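You operate a simulated robot arm through the tools that you are given. There is no shell and no other tool.

Carry out the task below with a simulated robot arm. There is one attempt and no reset: what you move stays moved.

JOB
Label the bundle of brown bags and put it in the turquoise tray.
Fine: load it in the band machine's sliding tray, push the small white pad at LABEL, bring the sliding tray back to LOAD; the other bundles stay unlabelled where they lie.

Only the result counts: the job must be done as asked and must still hold three seconds after the hand-in. Knocking over, shifting, dropping, spilling or breaking anything else fails it.

ROBOT AND FRAMES
A 7-joint arm with a two-finger gripper, fixed in place. Base frame: the origin is on the floor under the middle of its stand, x ahead of it, y to its left, z up; the work surface is at about z = 0.944. Readings come in m, degrees, newtons and seconds.
With the tool pointing down near the work surface it reaches from about 0.34 to 0.72 m from the base axis. Its first joint turns from -66.0 to 66.0 degrees. Payload 2.45 kg.
The TCP is the grasp point between the finger pads, 0.026 m short of the fingertips. In the tool frame z runs along the fingers and y along their closing line. The gripper opens to 0.096 m; its body begins 0.069 m behind the TCP.
Orientation is that of the tool frame in the base frame, as a unit quaternion [w, x, y, z]. With the fingers straight down and closing along the base's y, the tool's x points along the base's -x, its y along +y and its z along -z.

CONTROLS
- The arm moves only by the tool nudge_tool. Its argument "deltas" is a list of rows, each an object of numbers (a shift or turn left out is 0, a gripper value left out holds the last): "tx", "ty", "tz": the shift along the tool's x, y, z in m; "rx", "ry", "rz": the turn, a rotation vector about the tool's x, y, z in rad; "claw": the opening, from 0 (shut) to 1 (fully open). In form: [{"tx": .., "ty": .., "tz": .., "rx": .., "ry": .., "rz": .., "claw": ..}, ...]. A call has 1 to 20 rows; each row shifts and turns the commanded pose from where the row before left it, along the tool's axes as they then stand. Each row takes 0.2 s and may step no farther than 0.05 m and 8.6 degrees from the row before; otherwise, or with a gripper value out of range, the whole call is refused. Where a pose cannot be reached the arm comes as near as it can. A force on the tool above 50 N (or 10 N above the force at the start of the call, whichever is more), or a blocked arm, ends the call early, and 0.2 s more pass. Each finger travels about 0.05 m/s and halts on what it meets, pressing with about 21 N; the grip force reading is that of the motor and also rises with nothing between the fingers. The clock runs only during rows and for 0.2 s after the last one: add rows that do not move to give the fingers time. The reply holds the time, the measured pose of the TCP, the force on the tool along the base axes, the opening and the grip force, in the units named above and with some noise, with the torque about the TCP (base axes, N m) and any sound that the robot's microphone picked up.
- Cameras (640 x 400 px; columns grow to the right, rows downward): "scene" is fixed at [0.149, -0.3772, 1.4374]; the picture's right is [0.90, -0.44, 0.00], its down [-0.19, -0.39, -0.90] and it looks along [0.39, 0.81, -0.44] (base axes); focal length 296 px, centre (320, 200). "wrist" rides on the gripper at [0.082, 0.003, -0.098] in the tool frame; the picture's right is [-0.04, 1.00, 0.00], its down [-0.73, -0.03, -0.68] and it looks along [-0.68, -0.03, 0.73] (tool axes); focal length 256 px, centre (320, 200). There is no depth. A picture from a camera that has moved, and an enlarged one, comes with that camera's place and axes in the base frame and with its lens.
- grab_frame(camera): a new picture of that camera. No time passes.
- close_up(camera, box): a new picture of the part [left, top, right, bottom] of that camera's present view, enlarged. No time passes.
- sign_off(): hands the job in; it is judged then, once.

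Places have to be worked out from the pictures, the camera data and where the tool is seen. Open the gripper and draw the arm clear of the work before you hand the job in, unless the task says otherwise.

The tools are called as name(argument=value, ...) on one line, values as JSON. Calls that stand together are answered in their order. nudge_tool: Moves the arm, as the interface text tells. Its arguments: {"type":"object","properties":{"deltas":{"type":"array","items":{"type":"object","properties":{"tx":{"type":"number"},"ty":{"type":"number"},"tz":{"type":"number"},"rx":{"type":"number"},"ry":{"type":"number"},"rz":{"type":"number"},"claw":{"type":"number"}}}}},"required":["deltas"]} The other tools are called the same way: grab_frame (camera) takes a picture; close_up (camera, box) takes an enlarged picture of a part of a camera's view; sign_off () hands the job in.

At the start:

```text
time: 0.0
ee_pos: [0.4662, -0.0546, 1.2591]
ee_rot: [0.0, 0.001, 1.0, 0.0]
ft_force: [0.1, 0.2, -0.6]
wrist_torque: [0.02, -0.04, -0.01]
opening: 0.0962
grip_force: 0.1
```

scene: 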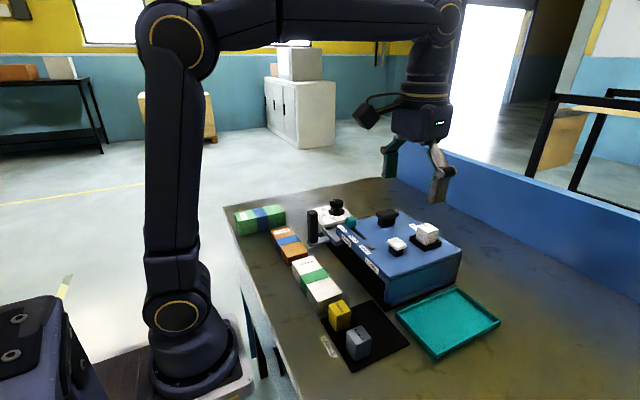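
wrist: 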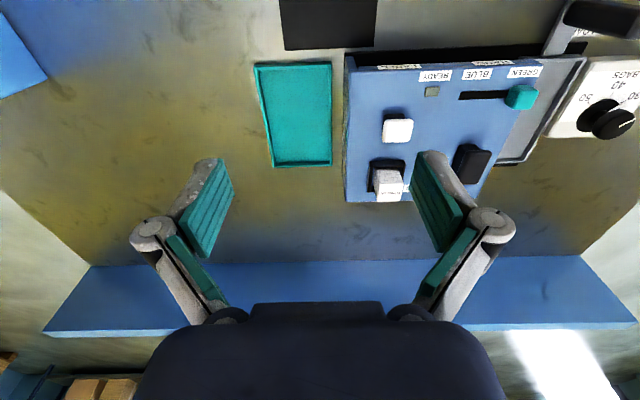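

I'll start by enlarging the scene view of the work area to identify the bundles, the machine and its controls.

close_up(camera="scene", box=[220, 180, 380, 280])

close_up(camera="scene", box=[300, 190, 480, 310])

close_up(camera="wrist", box=[330, 0, 640, 210])

close_up(camera="scene", box=[290, 280, 510, 400])

```text
4.00 times, centred on (300, 230) of scene
camera zoom: at [0.149, -0.3772, 1.4374], right [0.9, -0.44, 0.0], down [-0.19, -0.39, -0.9], along [0.39, 0.81, -0.44], focal length 1184 px, centre (400, 80)
```

zoom: 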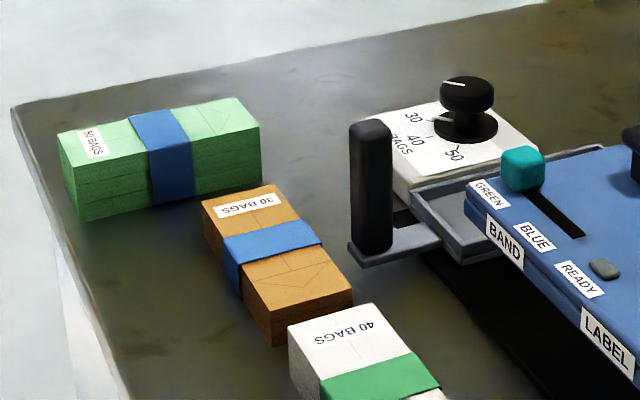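

```text
3.33 times, centred on (390, 250) of scene
camera zoom: at [0.149, -0.3772, 1.4374], right [0.9, -0.44, 0.0], down [-0.19, -0.39, -0.9], along [0.39, 0.81, -0.44], focal length 986 px, centre (87, 33)
```

zoom: 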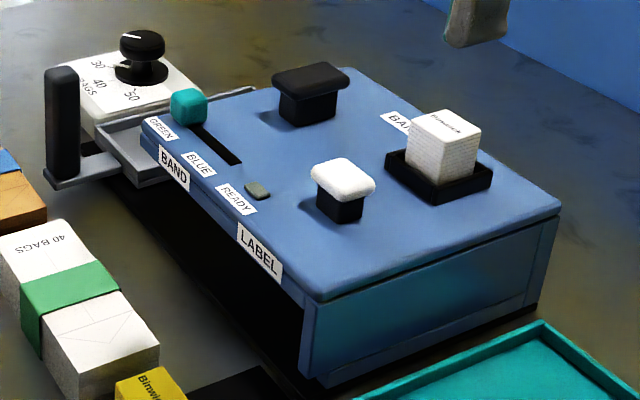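

```text
1.90 times, centred on (485, 105) of wrist
camera zoom: at [0.3844, -0.0501, 1.3567], right [0.04, 1.0, 0.0], down [0.73, -0.03, 0.68], along [0.68, -0.03, -0.73], focal length 488 px, centre (6, 381)
```

zoom: 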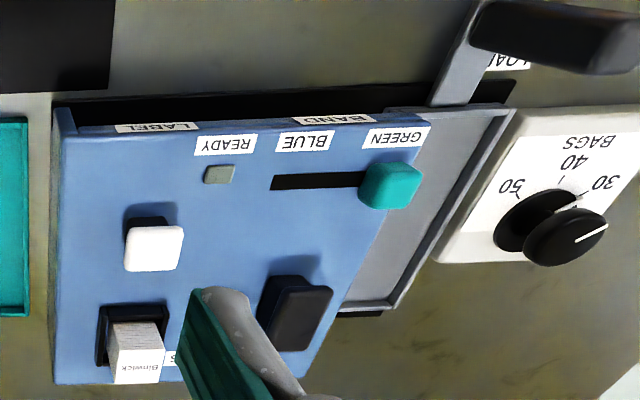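

```text
2.91 times, centred on (400, 340) of scene
camera zoom: at [0.149, -0.3772, 1.4374], right [0.9, -0.44, 0.0], down [-0.19, -0.39, -0.9], along [0.39, 0.81, -0.44], focal length 861 px, centre (87, -207)
```

zoom: 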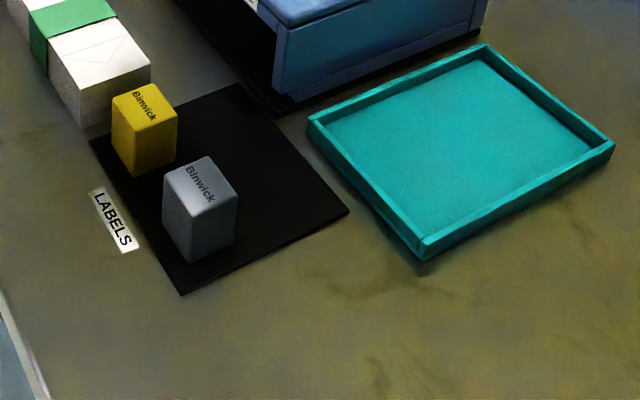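

The brown bundle lies aligned with y at about x 0.346–0.402, y 0.214–0.365, with its top at about z 0.971. I'll move the arm high above the LOAD end to get a better wrist view of the sliding tray and the bundles.

nudge_tool(deltas=[{"tx": 0.013, "ty": 0.04}, {"tx": 0.013, "ty": 0.04}, {"tx": 0.013, "ty": 0.04}, {"tx": 0.013, "ty": 0.04}, {"tx": 0.013, "ty": 0.04}, {}])

grab_frame(camera="wrist")

grab_frame(camera="scene")

```text
time: 1.4
ee_pos: [0.4011, 0.1455, 1.2587]
ee_rot: [0.001, 0.0, 1.0, 0.0]
ft_force: [-1.1, -0.3, 0.3]
wrist_torque: [0.0, -0.02, -0.01]
opening: 0.096
grip_force: 0.0
```

```text
taken
camera wrist: at [0.319, 0.1504, 1.3563], right [0.04, 1.0, 0.0], down [0.73, -0.03, 0.68], along [0.68, -0.03, -0.73], focal length 256 px, centre (320, 200)
```

wrist: 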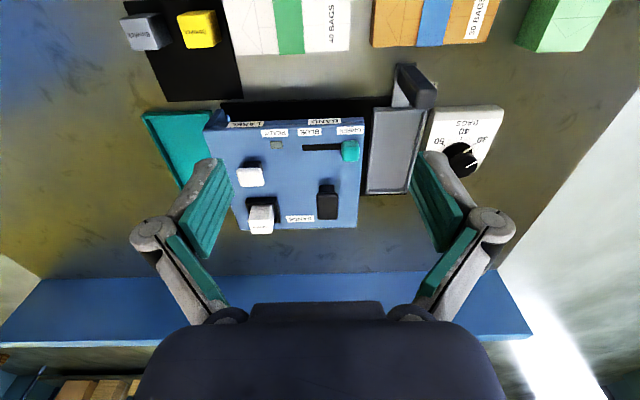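

```text
taken
```

scene: 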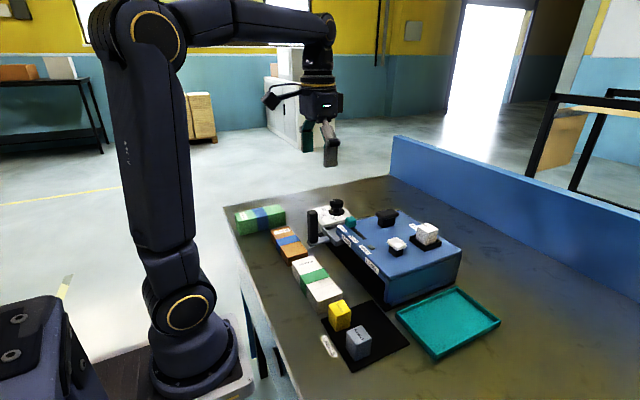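

Now I can see the tray at LOAD, with its handle on the robot's side. I'll enlarge this part for detail.

close_up(camera="wrist", box=[330, 40, 530, 210])

close_up(camera="wrist", box=[190, 90, 390, 250])

close_up(camera="wrist", box=[350, 0, 640, 110])

close_up(camera="scene", box=[295, 195, 375, 245])

```text
2.35 times, centred on (430, 125) of wrist
camera zoom: at [0.319, 0.1504, 1.3563], right [0.04, 1.0, 0.0], down [0.73, -0.03, 0.68], along [0.68, -0.03, -0.73], focal length 602 px, centre (61, 376)
```

zoom: 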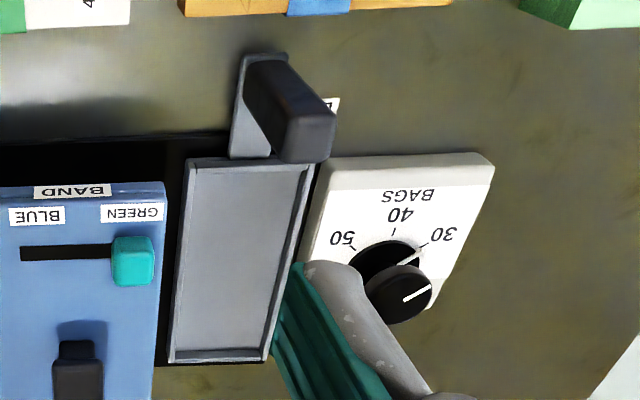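

```text
2.50 times, centred on (290, 170) of wrist
camera zoom: at [0.319, 0.1504, 1.3563], right [0.04, 1.0, 0.0], down [0.73, -0.03, 0.68], along [0.68, -0.03, -0.73], focal length 640 px, centre (395, 275)
```

zoom: 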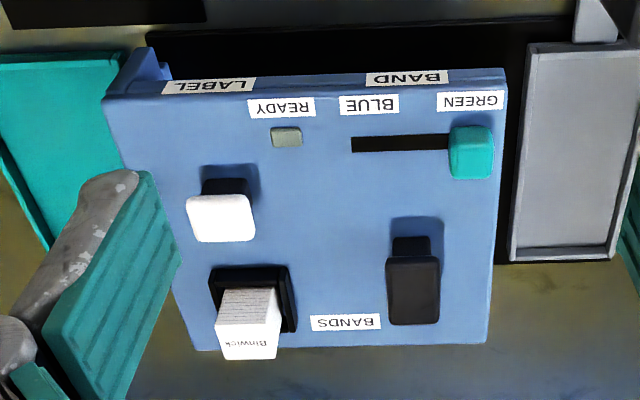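

```text
2.21 times, centred on (495, 55) of wrist
camera zoom: at [0.319, 0.1504, 1.3563], right [0.04, 1.0, 0.0], down [0.73, -0.03, 0.68], along [0.68, -0.03, -0.73], focal length 565 px, centre (-66, 520)
```

zoom: 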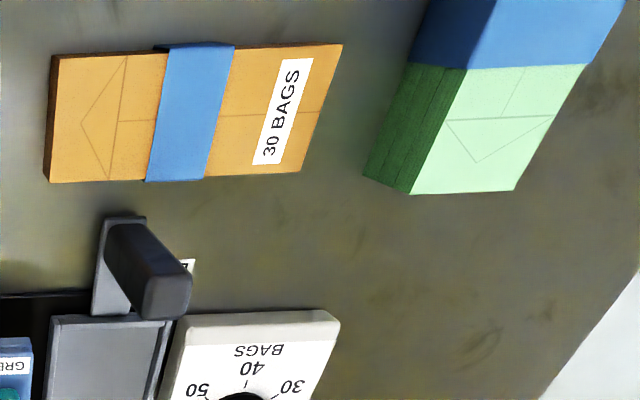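

```text
8.00 times, centred on (335, 220) of scene
camera zoom: at [0.149, -0.3772, 1.4374], right [0.9, -0.44, 0.0], down [-0.19, -0.39, -0.9], along [0.39, 0.81, -0.44], focal length 2368 px, centre (200, 40)
```

zoom: 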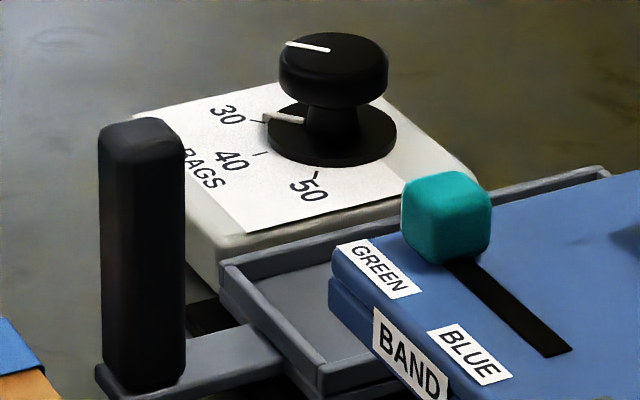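

The sliding tray is at LOAD (about x 0.487–0.66, y 0.226–0.311, rim z about 0.975), so the bundle has to be turned to lie along x. Next I'll look at the fingers in the scene view to judge their thickness.

close_up(camera="scene", box=[260, 60, 380, 180])

close_up(camera="wrist", box=[120, 140, 520, 330])

```text
3.33 times, centred on (320, 120) of scene
camera zoom: at [0.149, -0.3772, 1.4374], right [0.9, -0.44, 0.0], down [-0.19, -0.39, -0.9], along [0.39, 0.81, -0.44], focal length 986 px, centre (320, 467)
```

zoom: 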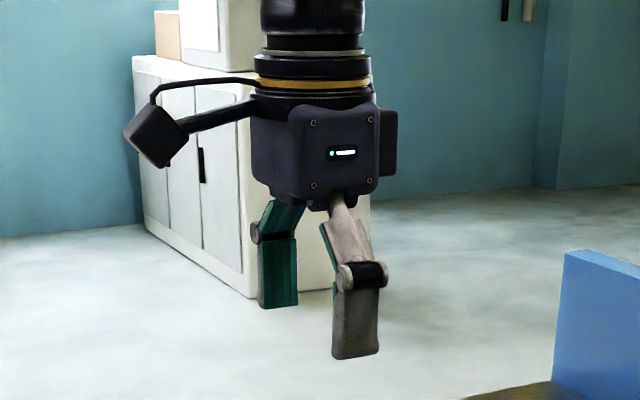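

```text
1.60 times, centred on (320, 235) of wrist
camera zoom: at [0.319, 0.1504, 1.3563], right [0.04, 1.0, 0.0], down [0.73, -0.03, 0.68], along [0.68, -0.03, -0.73], focal length 410 px, centre (320, 144)
```

zoom: 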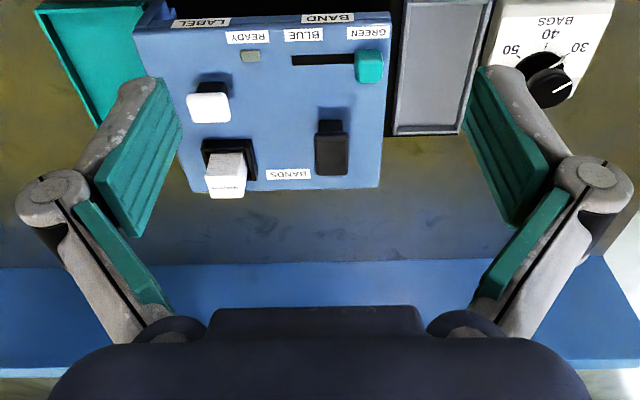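

The fingers are on a linkage, so their tips drop as they close, from about 8 mm below the TCP when open to 26 mm when shut. I'll move above the brown bundle at about (0.374, 0.31) and turn the tool 90° so the fingers close along x, staying at about y = 0.31 to clear the handle.

nudge_tool(deltas=[{"tx": 0.0068, "ty": 0.0412}, {"tx": 0.0068, "ty": 0.0412}, {"tx": 0.0068, "ty": 0.0412}, {"tx": 0.0068, "ty": 0.0412}, {"rz": -0.1428}, {"rz": -0.1428}, {"rz": -0.1428}, {"rz": -0.1428}, {"rz": -0.1428}, {"rz": -0.1428}, {"rz": -0.1428}, {"rz": -0.1428}, {"rz": -0.1428}, {"rz": -0.1428}, {"rz": -0.1428}, {}, {}])

grab_frame(camera="wrist")

grab_frame(camera="scene")

```text
time: 5.0
ee_pos: [0.3743, 0.3111, 1.2582]
ee_rot: [0.0, 0.707, -0.707, 0.0]
ft_force: [-0.1, -0.2, 0.0]
wrist_torque: [-0.01, -0.04, 0.0]
opening: 0.0959
grip_force: 0.0
```

```text
taken
camera wrist: at [0.3707, 0.2302, 1.3563], right [-1.0, 0.04, 0.0], down [0.03, 0.73, 0.68], along [0.03, 0.68, -0.73], focal length 256 px, centre (320, 200)
```

wrist: 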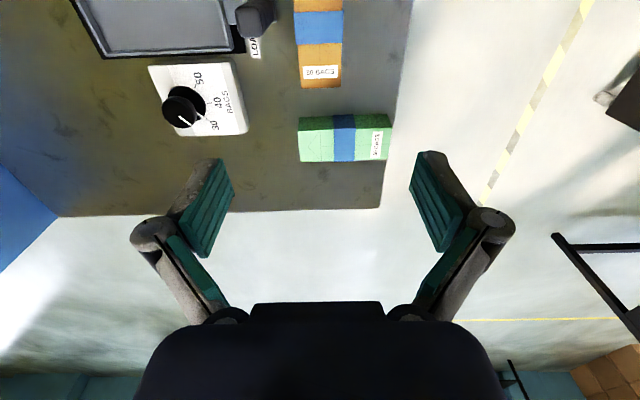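

```text
taken
```

scene: 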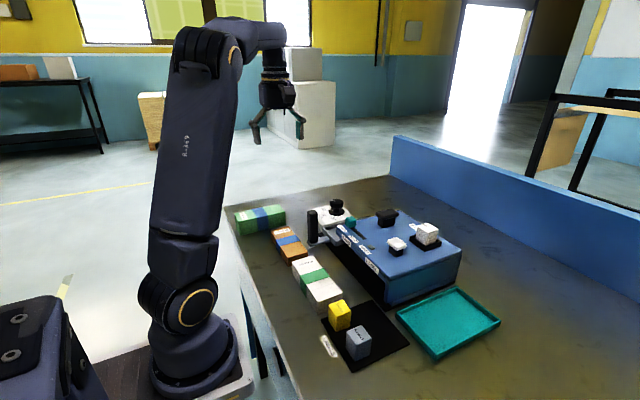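

The tool has turned as commanded. I'll enlarge the bundle and handle region to refine their coordinates.

close_up(camera="wrist", box=[200, 0, 400, 125])

close_up(camera="wrist", box=[60, 0, 260, 125])

```text
3.20 times, centred on (300, 62) of wrist
camera zoom: at [0.3707, 0.2302, 1.3563], right [-1.0, 0.04, 0.0], down [0.03, 0.73, 0.68], along [0.03, 0.68, -0.73], focal length 819 px, centre (384, 640)
```

zoom: 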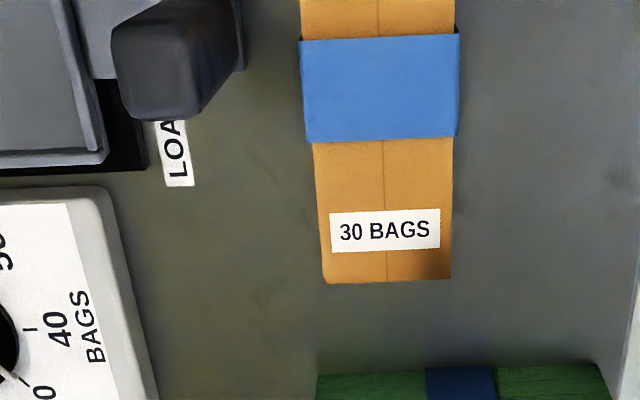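

```text
3.20 times, centred on (160, 62) of wrist
camera zoom: at [0.3707, 0.2302, 1.3563], right [-1.0, 0.04, 0.0], down [0.03, 0.73, 0.68], along [0.03, 0.68, -0.73], focal length 819 px, centre (832, 640)
```

zoom: 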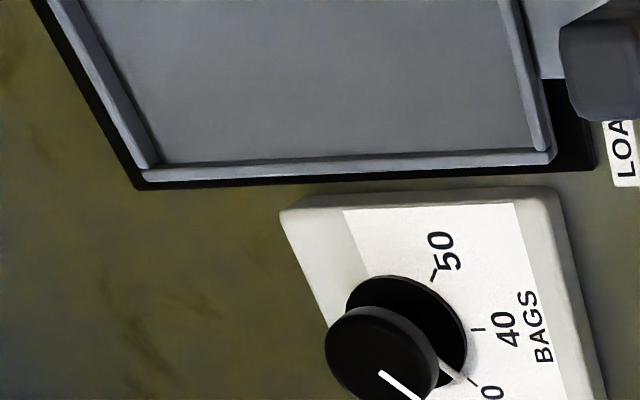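

The refined bundle spans x 0.346–0.403, its band is about 0.0625 wide at y 0.274–0.308, and the handle's +y face is at about y = 0.283. I'll pre-open to about 0.08 and go partway down at y = 0.304, then check.

nudge_tool(deltas=[{"tx": 0.0036, "ty": -0.0004, "tz": 0.04, "claw": 0.84}, {"tx": 0.0036, "ty": -0.0004, "tz": 0.04}, {"tz": 0.04}, {"tz": 0.04}, {"tz": 0.03}, {}])

grab_frame(camera="wrist")

close_up(camera="scene", box=[220, 120, 380, 280])

```text
time: 6.4
ee_pos: [0.3735, 0.3035, 1.0683]
ee_rot: [0.0, 0.707, -0.707, 0.0]
ft_force: [0.8, -0.4, 0.0]
wrist_torque: [0.02, 0.0, 0.02]
opening: 0.0805
grip_force: 0.2
```

```text
taken
camera wrist: at [0.3693, 0.2223, 1.1668], right [-1.0, 0.04, 0.0], down [0.03, 0.73, 0.68], along [0.03, 0.68, -0.73], focal length 256 px, centre (320, 200)
```

wrist: 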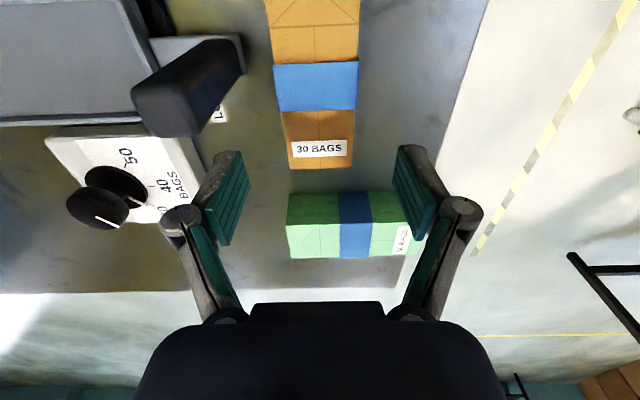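

```text
2.50 times, centred on (300, 200) of scene
camera zoom: at [0.149, -0.3772, 1.4374], right [0.9, -0.44, 0.0], down [-0.19, -0.39, -0.9], along [0.39, 0.81, -0.44], focal length 740 px, centre (370, 200)
```

zoom: 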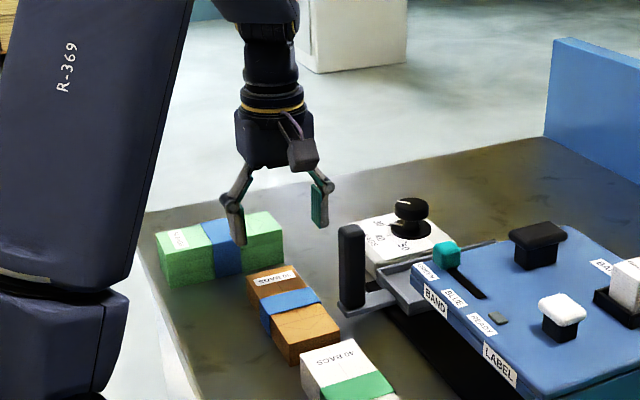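

Everything lines up: the band centre is at x = 0.375 and the fingers clear the handle by about 6 mm in y. I'll descend to grasp height, about z = 0.979.

nudge_tool(deltas=[{"ty": -0.001, "tz": 0.03}, {"tz": 0.03}, {"tz": 0.02}, {"tz": 0.009}, {}, {}])

grab_frame(camera="wrist")

close_up(camera="scene", box=[220, 160, 380, 280])

```text
time: 7.8
ee_pos: [0.3758, 0.3015, 0.9806]
ee_rot: [0.0, -0.707, 0.707, 0.0]
ft_force: [-0.3, 0.2, -0.3]
wrist_torque: [-0.02, -0.01, 0.02]
opening: 0.0809
grip_force: 0.0
```

```text
taken
camera wrist: at [0.3722, 0.2215, 1.0785], right [-1.0, 0.04, 0.0], down [0.03, 0.73, 0.68], along [0.03, 0.68, -0.73], focal length 256 px, centre (320, 200)
```

wrist: 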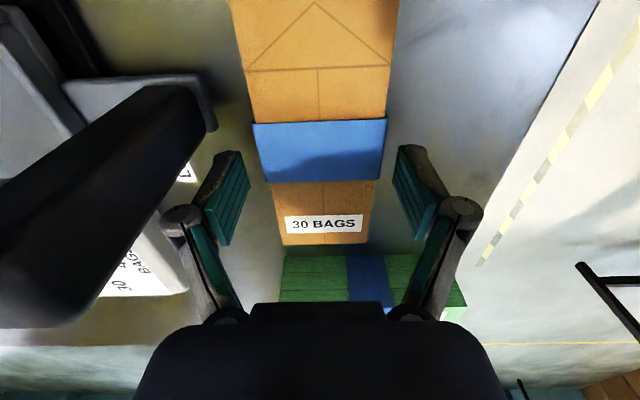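

```text
3.33 times, centred on (300, 220) of scene
camera zoom: at [0.149, -0.3772, 1.4374], right [0.9, -0.44, 0.0], down [-0.19, -0.39, -0.9], along [0.39, 0.81, -0.44], focal length 986 px, centre (387, 133)
```

zoom: 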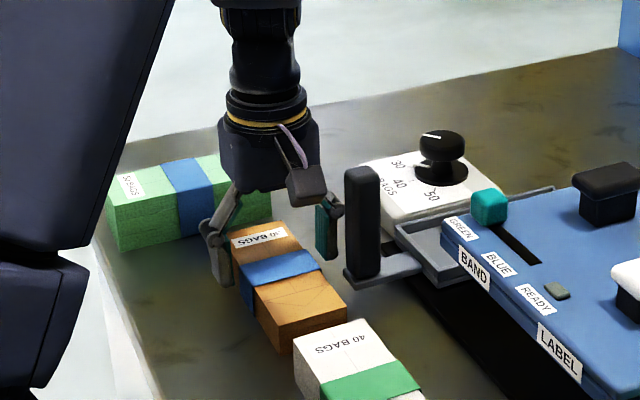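

The fingers straddle the bundle at the band's +y part, clear of the handle. Now I'll close the gripper.

nudge_tool(deltas=[{"claw": 0.6}, {"claw": 0.5}, {"claw": 0.3}, {"claw": 0.0}, {}, {}])

grab_frame(camera="wrist")

close_up(camera="scene", box=[240, 190, 360, 270])

```text
time: 9.2
ee_pos: [0.3762, 0.3018, 0.9801]
ee_rot: [0.0, 0.708, -0.707, 0.0]
ft_force: [-1.0, 0.3, 2.0]
wrist_torque: [-0.01, 0.05, 0.0]
opening: 0.0596
grip_force: 21.2
```

```text
taken
camera wrist: at [0.3721, 0.2215, 1.0787], right [-1.0, 0.04, 0.0], down [0.03, 0.73, 0.68], along [0.03, 0.68, -0.73], focal length 256 px, centre (320, 200)
```

wrist: 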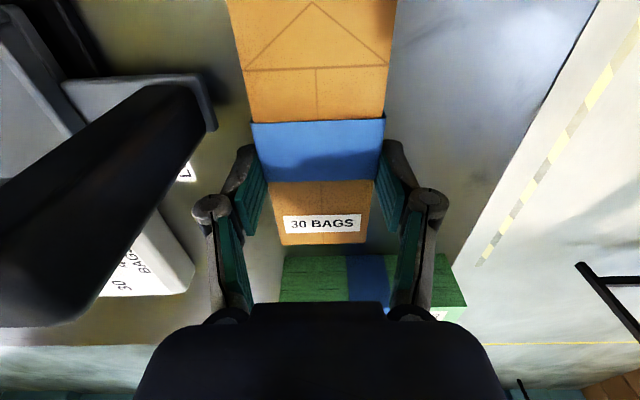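

```text
5.00 times, centred on (300, 230) of scene
camera zoom: at [0.1489, -0.3773, 1.4373], right [0.9, -0.44, 0.0], down [-0.19, -0.39, -0.9], along [0.39, 0.81, -0.44], focal length 1480 px, centre (420, 50)
```

zoom: 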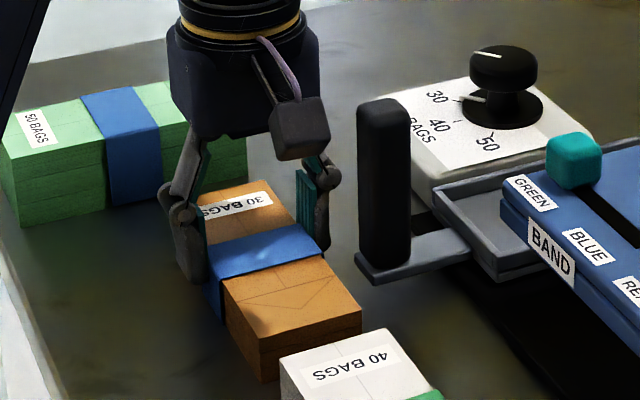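

The bundle is gripped at 0.0596 m opening and 21 N. Next I'll lift it straight up and check.

nudge_tool(deltas=[{"tz": -0.01}, {"tz": -0.02}, {"tz": -0.04}, {"tz": -0.04}, {"tz": -0.04}, {"tz": -0.03}, {}])

grab_frame(camera="wrist")

grab_frame(camera="scene")

```text
time: 10.8
ee_pos: [0.3753, 0.3022, 1.1595]
ee_rot: [0.0, -0.707, 0.708, 0.001]
ft_force: [-0.6, 0.1, -0.5]
wrist_torque: [-0.03, -0.02, -0.01]
opening: 0.0594
grip_force: 20.8
```

```text
taken
camera wrist: at [0.3724, 0.221, 1.2581], right [-1.0, 0.04, 0.0], down [0.03, 0.73, 0.68], along [0.03, 0.68, -0.73], focal length 256 px, centre (320, 200)
```

wrist: 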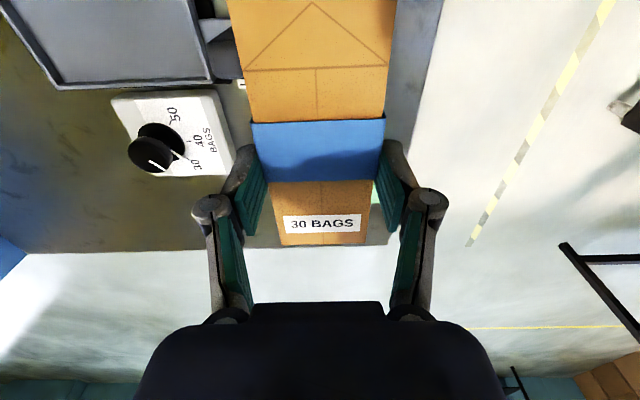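

```text
taken
```

scene: 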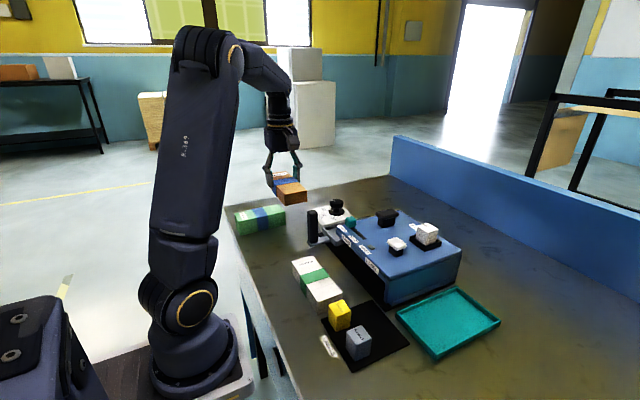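

The bundle is held level. I'll turn the tool back by 90° so it lies along x, then carry it over the sliding tray at height.

nudge_tool(deltas=[{"rz": 0.1428}, {"rz": 0.1428}, {"rz": 0.1428}, {"rz": 0.1428}, {"rz": 0.1428}, {"rz": 0.1428}, {"rz": 0.1428}, {"rz": 0.1428}, {"rz": 0.1428}, {"rz": 0.1428}, {"rz": 0.1428}, {"tx": -0.0424, "ty": -0.0068}, {"tx": -0.0424, "ty": -0.0068}, {"tx": -0.0424, "ty": -0.0068}, {"tx": -0.0424, "ty": -0.0068}, {"tx": -0.0424, "ty": -0.0068}, {}, {}])

grab_frame(camera="wrist")

grab_frame(camera="scene")

```text
time: 14.6
ee_pos: [0.5875, 0.2685, 1.1595]
ee_rot: [0.0, 0.0, 1.0, 0.0]
ft_force: [1.1, 0.3, -0.9]
wrist_torque: [0.01, -0.02, 0.01]
opening: 0.0596
grip_force: 20.8
```

```text
taken
camera wrist: at [0.5056, 0.2719, 1.2577], right [0.04, 1.0, 0.0], down [0.73, -0.03, 0.68], along [0.68, -0.03, -0.73], focal length 256 px, centre (320, 200)
```

wrist: 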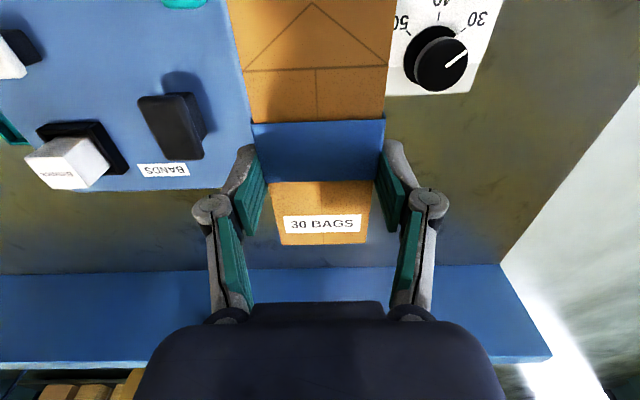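

```text
taken
```

scene: 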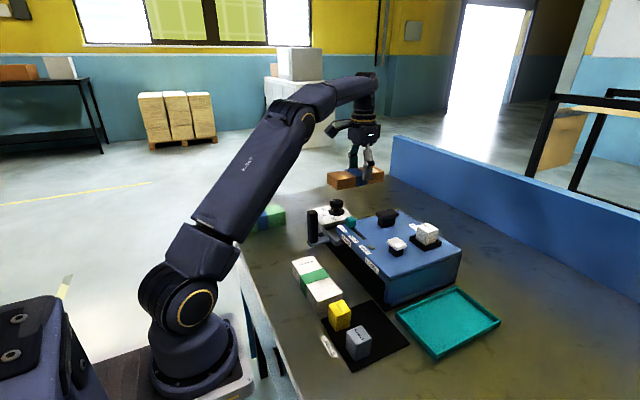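

The bundle hangs above the tray, its centre at about (0.574, 0.268). I'll descend to about z = 1.05 and check clearances from the scene view.

nudge_tool(deltas=[{"tx": -0.001, "tz": 0.04}, {"tz": 0.04}, {"tz": 0.025}, {}, {}])

grab_frame(camera="wrist")

close_up(camera="scene", box=[290, 150, 410, 250])

```text
time: 15.8
ee_pos: [0.5878, 0.269, 1.0566]
ee_rot: [0.0, 0.0, 1.0, 0.001]
ft_force: [-0.4, 0.4, -1.8]
wrist_torque: [0.01, -0.01, -0.02]
opening: 0.0597
grip_force: 21.2
```

```text
taken
camera wrist: at [0.506, 0.2735, 1.1542], right [0.04, 1.0, 0.0], down [0.73, -0.03, 0.68], along [0.68, -0.03, -0.73], focal length 256 px, centre (320, 200)
```

wrist: 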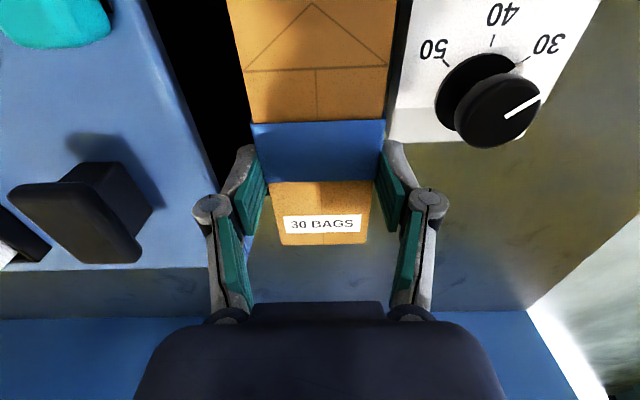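

```text
4.00 times, centred on (350, 200) of scene
camera zoom: at [0.149, -0.3772, 1.4374], right [0.9, -0.44, 0.0], down [-0.19, -0.39, -0.9], along [0.39, 0.81, -0.44], focal length 1184 px, centre (200, 200)
```

zoom: 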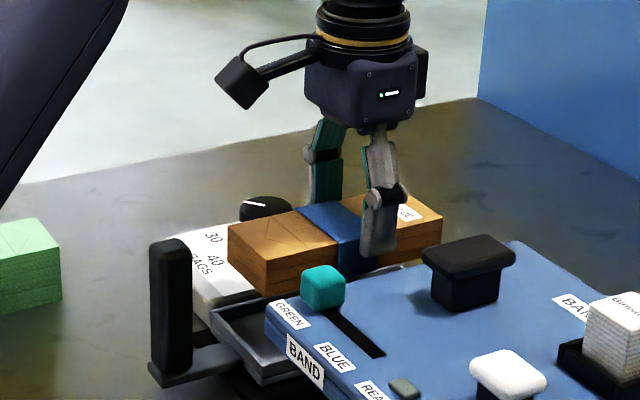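

The tray rim is hidden beneath the bundle as expected, and the clearances are fine. I'll lower to just above the rim and check again.

nudge_tool(deltas=[{"tz": 0.02}, {"tz": 0.014}, {}, {}])

grab_frame(camera="wrist")

close_up(camera="scene", box=[300, 180, 400, 250])

```text
time: 16.8
ee_pos: [0.5886, 0.2694, 1.0224]
ee_rot: [-0.001, -0.001, 1.0, 0.0]
ft_force: [-1.2, 0.3, -2.4]
wrist_torque: [0.01, 0.04, 0.01]
opening: 0.0596
grip_force: 21.1
```

```text
taken
camera wrist: at [0.5072, 0.2732, 1.12], right [0.04, 1.0, 0.0], down [0.73, -0.03, 0.68], along [0.68, -0.03, -0.73], focal length 256 px, centre (320, 200)
```

wrist: 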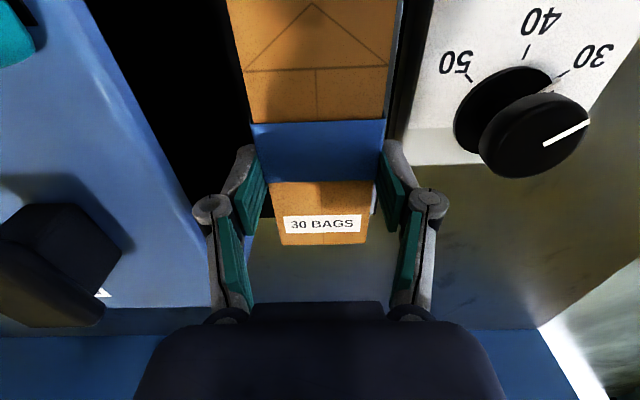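

```text
5.71 times, centred on (350, 215) of scene
camera zoom: at [0.149, -0.3772, 1.4374], right [0.9, -0.44, 0.0], down [-0.19, -0.39, -0.9], along [0.39, 0.81, -0.44], focal length 1691 px, centre (149, 114)
```

zoom: 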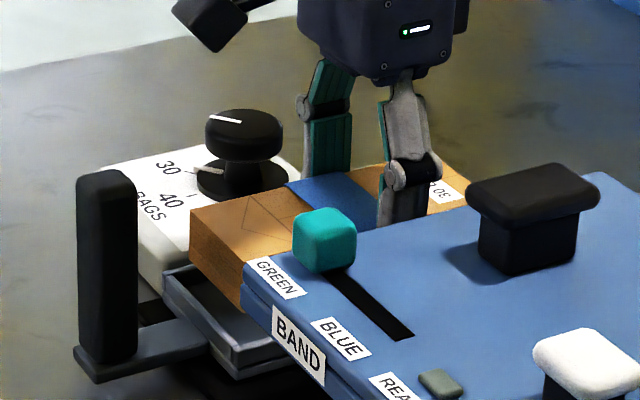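

I'll enlarge the wrist view around the bundle's edges to see the tray rim relative to the bundle.

close_up(camera="wrist", box=[350, 0, 450, 60])

close_up(camera="wrist", box=[340, 150, 420, 260])

close_up(camera="wrist", box=[180, 0, 300, 80])

```text
6.40 times, centred on (400, 30) of wrist
camera zoom: at [0.5072, 0.2732, 1.12], right [0.04, 1.0, 0.0], down [0.73, -0.03, 0.68], along [0.68, -0.03, -0.73], focal length 1638 px, centre (-192, 1288)
```

zoom: 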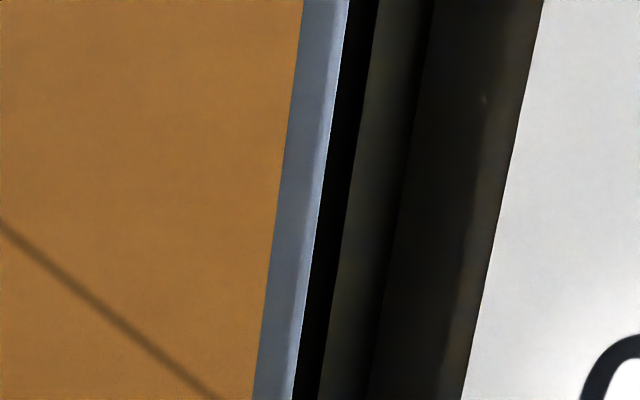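

```text
3.64 times, centred on (380, 205) of wrist
camera zoom: at [0.5072, 0.2732, 1.12], right [0.04, 1.0, 0.0], down [0.73, -0.03, 0.68], along [0.68, -0.03, -0.73], focal length 931 px, centre (102, 182)
```

zoom: 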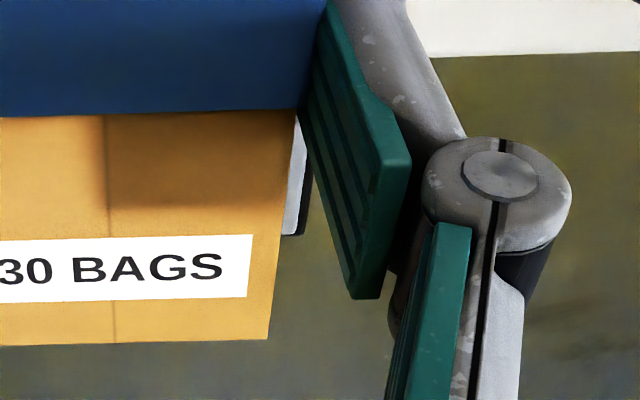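

```text
5.00 times, centred on (240, 40) of wrist
camera zoom: at [0.5072, 0.2732, 1.12], right [0.04, 1.0, 0.0], down [0.73, -0.03, 0.68], along [0.68, -0.03, -0.73], focal length 1280 px, centre (720, 1000)
```

zoom: 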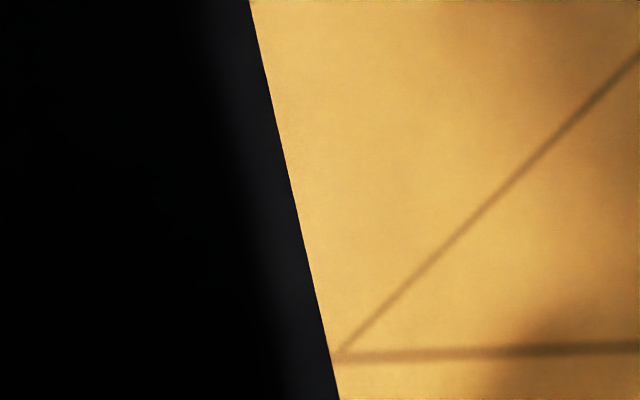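

The bundle's centre is at about (0.574, 0.270) and the tray's at about (0.575, 0.2686), leaving around 6 mm of clearance all round. I'll correct by about 1 mm and lower slowly until light contact.

nudge_tool(deltas=[{"tx": -0.001, "ty": -0.001}, {"tz": 0.007}, {"tz": 0.005}, {"tz": 0.003}, {}])

close_up(camera="scene", box=[300, 190, 380, 250])

grab_frame(camera="wrist")

```text
time: 18.0
ee_pos: [0.5914, 0.2687, 1.006]
ee_rot: [0.0, 0.0, 1.0, 0.0]
ft_force: [-0.7, -0.1, -1.9]
wrist_torque: [0.02, 0.0, -0.02]
opening: 0.0595
grip_force: 20.8
```

```text
6.67 times, centred on (340, 220) of scene
camera zoom: at [0.149, -0.3772, 1.4374], right [0.9, -0.44, 0.0], down [-0.19, -0.39, -0.9], along [0.39, 0.81, -0.44], focal length 1973 px, centre (187, 67)
```

zoom: 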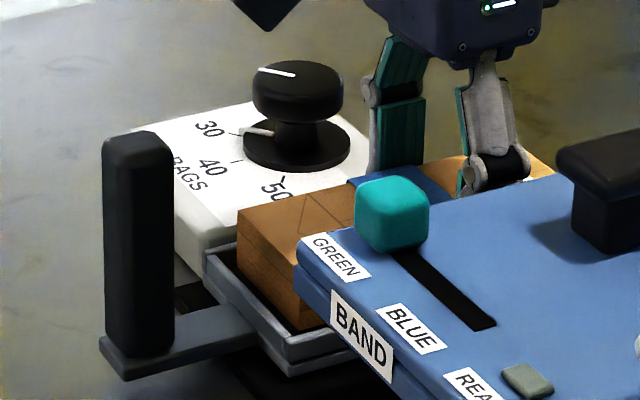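

```text
taken
camera wrist: at [0.5086, 0.2725, 1.1035], right [0.04, 1.0, 0.0], down [0.73, -0.03, 0.68], along [0.68, -0.03, -0.73], focal length 256 px, centre (320, 200)
```

wrist: 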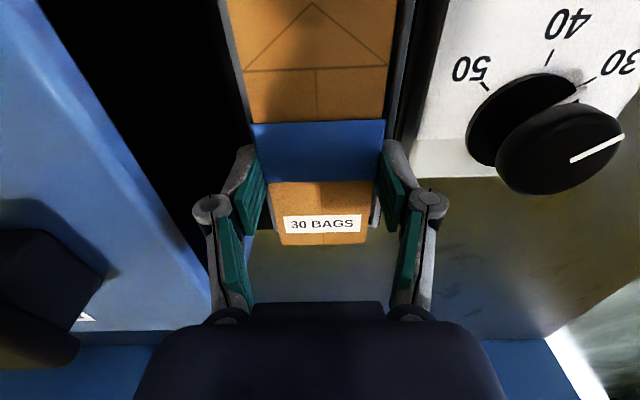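

Both side rims are now visible evenly beside the bundle. I'll check the far end closely before the last few millimetres.

close_up(camera="wrist", box=[240, 170, 400, 270])

close_up(camera="wrist", box=[200, 0, 440, 130])

```text
4.00 times, centred on (320, 220) of wrist
camera zoom: at [0.5086, 0.2725, 1.1035], right [0.04, 1.0, 0.0], down [0.73, -0.03, 0.68], along [0.68, -0.03, -0.73], focal length 1024 px, centre (320, 120)
```

zoom: 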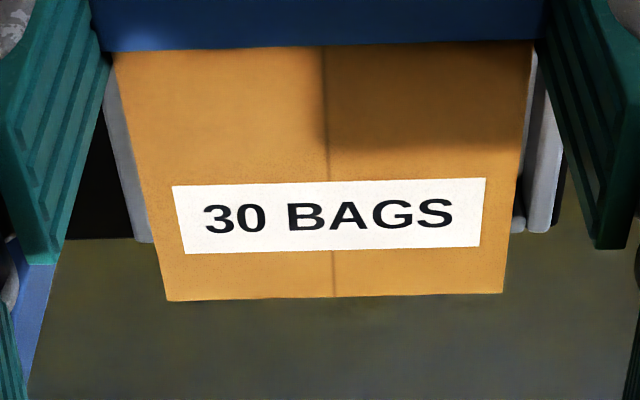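

```text
2.67 times, centred on (320, 65) of wrist
camera zoom: at [0.5086, 0.2725, 1.1035], right [0.04, 1.0, 0.0], down [0.73, -0.03, 0.68], along [0.68, -0.03, -0.73], focal length 683 px, centre (320, 560)
```

zoom: 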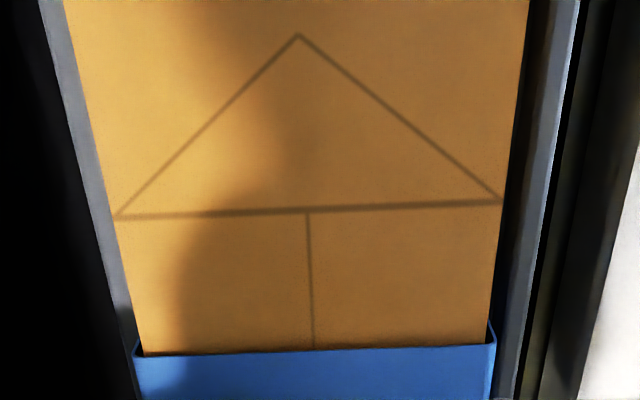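

Clearance is about 5 mm at the far and near ends. I'll lower in small steps while watching the vertical force.

nudge_tool(deltas=[{"tz": 0.002}, {"tz": 0.001}, {}])

```text
time: 18.8
ee_pos: [0.5907, 0.2692, 1.0028]
ee_rot: [0.0, 0.0, 1.0, 0.0]
ft_force: [0.5, 1.0, -1.1]
wrist_torque: [0.01, -0.03, 0.01]
opening: 0.0594
grip_force: 21.0
```

No contact yet, as the force is about −1 N. I'll go on down in 1–1.5 mm steps.

nudge_tool(deltas=[{"tz": 0.0015}, {"tz": 0.001}, {}])

```text
time: 19.6
ee_pos: [0.5901, 0.2698, 0.9995]
ee_rot: [0.0, 0.0, 1.0, 0.0]
ft_force: [-0.1, -0.4, -1.9]
wrist_torque: [-0.03, -0.01, 0.01]
opening: 0.0594
grip_force: 21.2
```

Still no contact, so I'll look at the fingertip and rim gap before going lower.

close_up(camera="wrist", box=[240, 130, 400, 250])

close_up(camera="scene", box=[310, 200, 390, 250])

close_up(camera="wrist", box=[200, 0, 440, 130])

```text
3.33 times, centred on (320, 190) of wrist
camera zoom: at [0.5084, 0.2728, 1.0978], right [0.04, 1.0, 0.0], down [0.73, -0.03, 0.68], along [0.68, -0.03, -0.73], focal length 853 px, centre (320, 233)
```

zoom: 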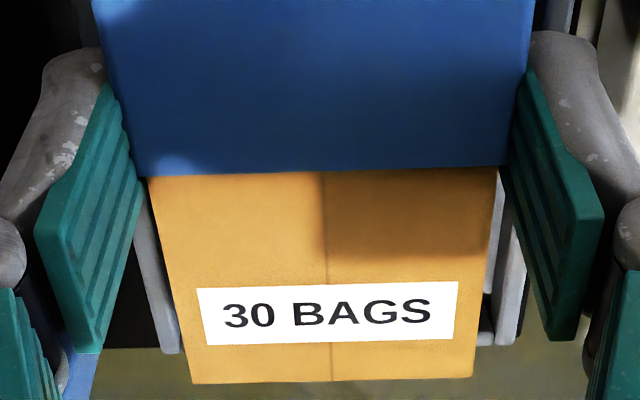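

```text
8.00 times, centred on (350, 225) of scene
camera zoom: at [0.149, -0.3772, 1.4374], right [0.9, -0.44, 0.0], down [-0.19, -0.39, -0.9], along [0.39, 0.81, -0.44], focal length 2368 px, centre (80, 0)
```

zoom: 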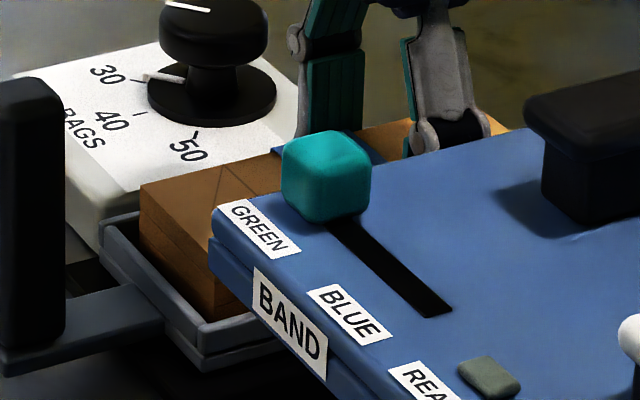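

```text
2.67 times, centred on (320, 65) of wrist
camera zoom: at [0.5084, 0.2728, 1.0978], right [0.04, 1.0, 0.0], down [0.73, -0.03, 0.68], along [0.68, -0.03, -0.73], focal length 683 px, centre (320, 560)
```

zoom: 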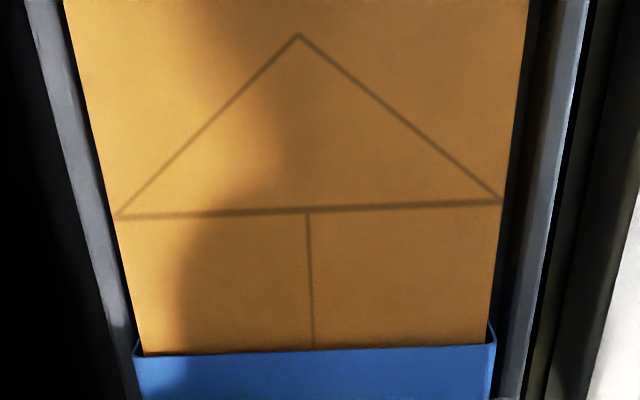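

The bundle is inside the rims and the fingertips should stay about 4 mm above the rim when it lands. I'll continue in 1 mm steps.

nudge_tool(deltas=[{"tz": 0.001}, {"tz": 0.001}, {}])

```text
time: 20.4
ee_pos: [0.5901, 0.269, 0.998]
ee_rot: [0.0, 0.0, 1.0, 0.001]
ft_force: [-1.8, -0.5, 6.8]
wrist_torque: [-0.08, 0.28, 0.02]
opening: 0.0597
grip_force: 20.7
```

Light contact (+6.8 N) with the moment toward the bundle's centre shows it resting on the tray floor. I'll open a little to release it.

nudge_tool(deltas=[{"claw": 0.64}, {"claw": 0.67}, {"claw": 0.7}, {}, {}])

grab_frame(camera="wrist")

close_up(camera="scene", box=[310, 180, 410, 250])

```text
time: 21.6
ee_pos: [0.5908, 0.2698, 0.9974]
ee_rot: [-0.001, 0.0, 1.0, 0.0]
ft_force: [-0.3, -0.3, 0.3]
wrist_torque: [-0.03, 0.01, 0.01]
opening: 0.0673
grip_force: 0.0
```

```text
taken
camera wrist: at [0.5084, 0.2729, 1.0959], right [0.04, 1.0, 0.0], down [0.73, -0.03, 0.68], along [0.68, -0.03, -0.73], focal length 256 px, centre (320, 200)
```

wrist: 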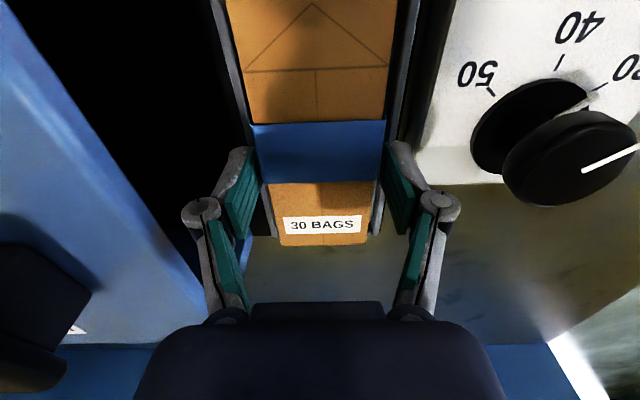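

```text
5.71 times, centred on (360, 215) of scene
camera zoom: at [0.149, -0.3772, 1.4374], right [0.9, -0.44, 0.0], down [-0.19, -0.39, -0.9], along [0.39, 0.81, -0.44], focal length 1691 px, centre (91, 114)
```

zoom: 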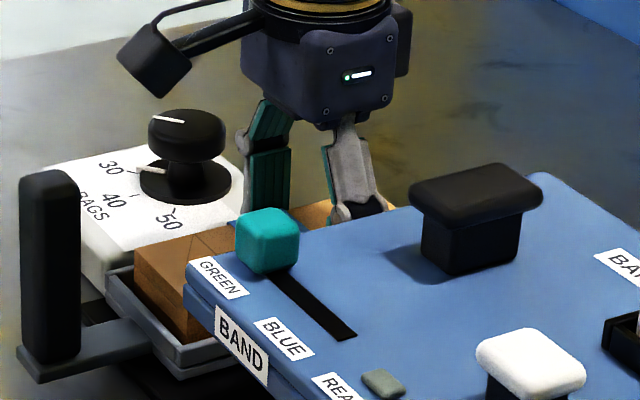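

The bundle is released and sits in the tray. I'll rise straight up, clear of the machine.

nudge_tool(deltas=[{"tz": -0.01}, {"tz": -0.02}, {"tz": -0.04}, {"tz": -0.04}, {"tz": -0.04}, {}])

grab_frame(camera="wrist")

close_up(camera="scene", box=[300, 180, 420, 260])

```text
time: 23.0
ee_pos: [0.5886, 0.2691, 1.1511]
ee_rot: [0.001, 0.001, 1.0, 0.0]
ft_force: [0.1, 0.0, -0.1]
wrist_torque: [0.01, 0.03, -0.02]
opening: 0.0671
grip_force: 0.1
```

```text
taken
camera wrist: at [0.5069, 0.2729, 1.249], right [0.04, 1.0, 0.0], down [0.73, -0.03, 0.68], along [0.68, -0.03, -0.73], focal length 256 px, centre (320, 200)
```

wrist: 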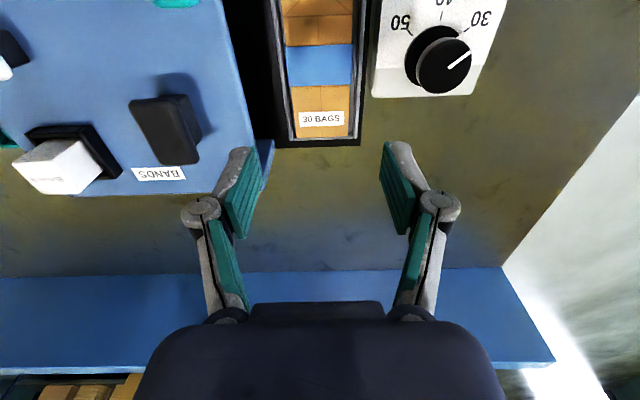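

```text
5.00 times, centred on (360, 220) of scene
camera zoom: at [0.149, -0.3772, 1.4374], right [0.9, -0.44, 0.0], down [-0.19, -0.39, -0.9], along [0.39, 0.81, -0.44], focal length 1480 px, centre (120, 100)
```

zoom: 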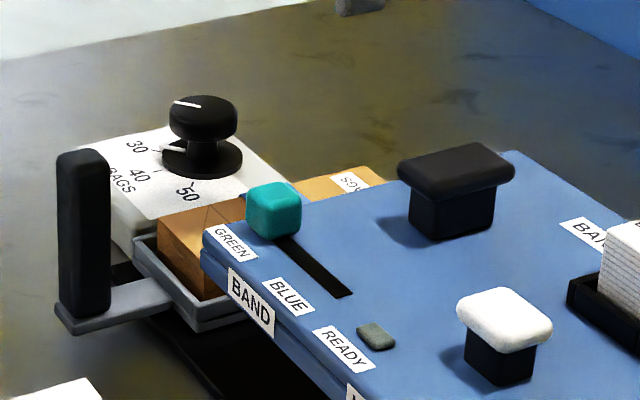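

The bundle lies neatly in the tray. Next I'll move back over the handle at about (0.444, 0.271), staying high.

nudge_tool(deltas=[{"tx": 0.036, "ty": 0.0005}, {"tx": 0.036, "ty": 0.0005}, {"tx": 0.036, "ty": 0.0005}, {"tx": 0.036, "ty": 0.0005}, {}, {}])

grab_frame(camera="wrist")

close_up(camera="scene", box=[260, 130, 400, 260])

```text
time: 24.4
ee_pos: [0.4464, 0.2719, 1.1487]
ee_rot: [-0.001, 0.0, 1.0, 0.0]
ft_force: [-0.1, 0.5, 1.1]
wrist_torque: [-0.02, 0.01, 0.02]
opening: 0.0672
grip_force: 0.3
```

```text
taken
camera wrist: at [0.364, 0.274, 1.2467], right [0.04, 1.0, 0.0], down [0.73, -0.03, 0.68], along [0.68, -0.03, -0.73], focal length 256 px, centre (320, 200)
```

wrist: 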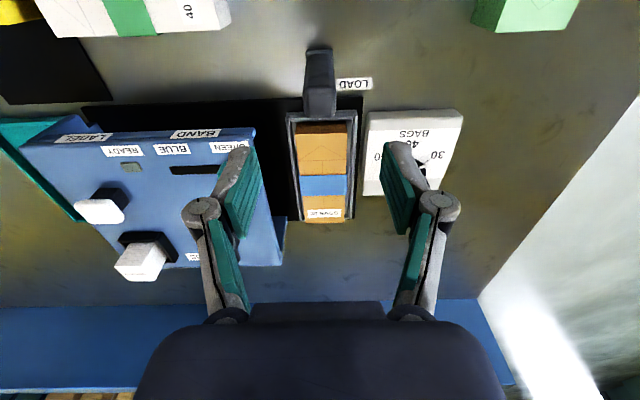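

```text
3.08 times, centred on (330, 195) of scene
camera zoom: at [0.149, -0.3772, 1.4374], right [0.9, -0.44, 0.0], down [-0.19, -0.39, -0.9], along [0.39, 0.81, -0.44], focal length 911 px, centre (289, 215)
```

zoom: 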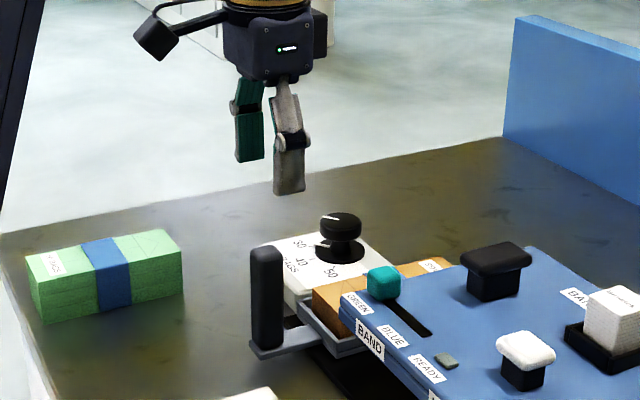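

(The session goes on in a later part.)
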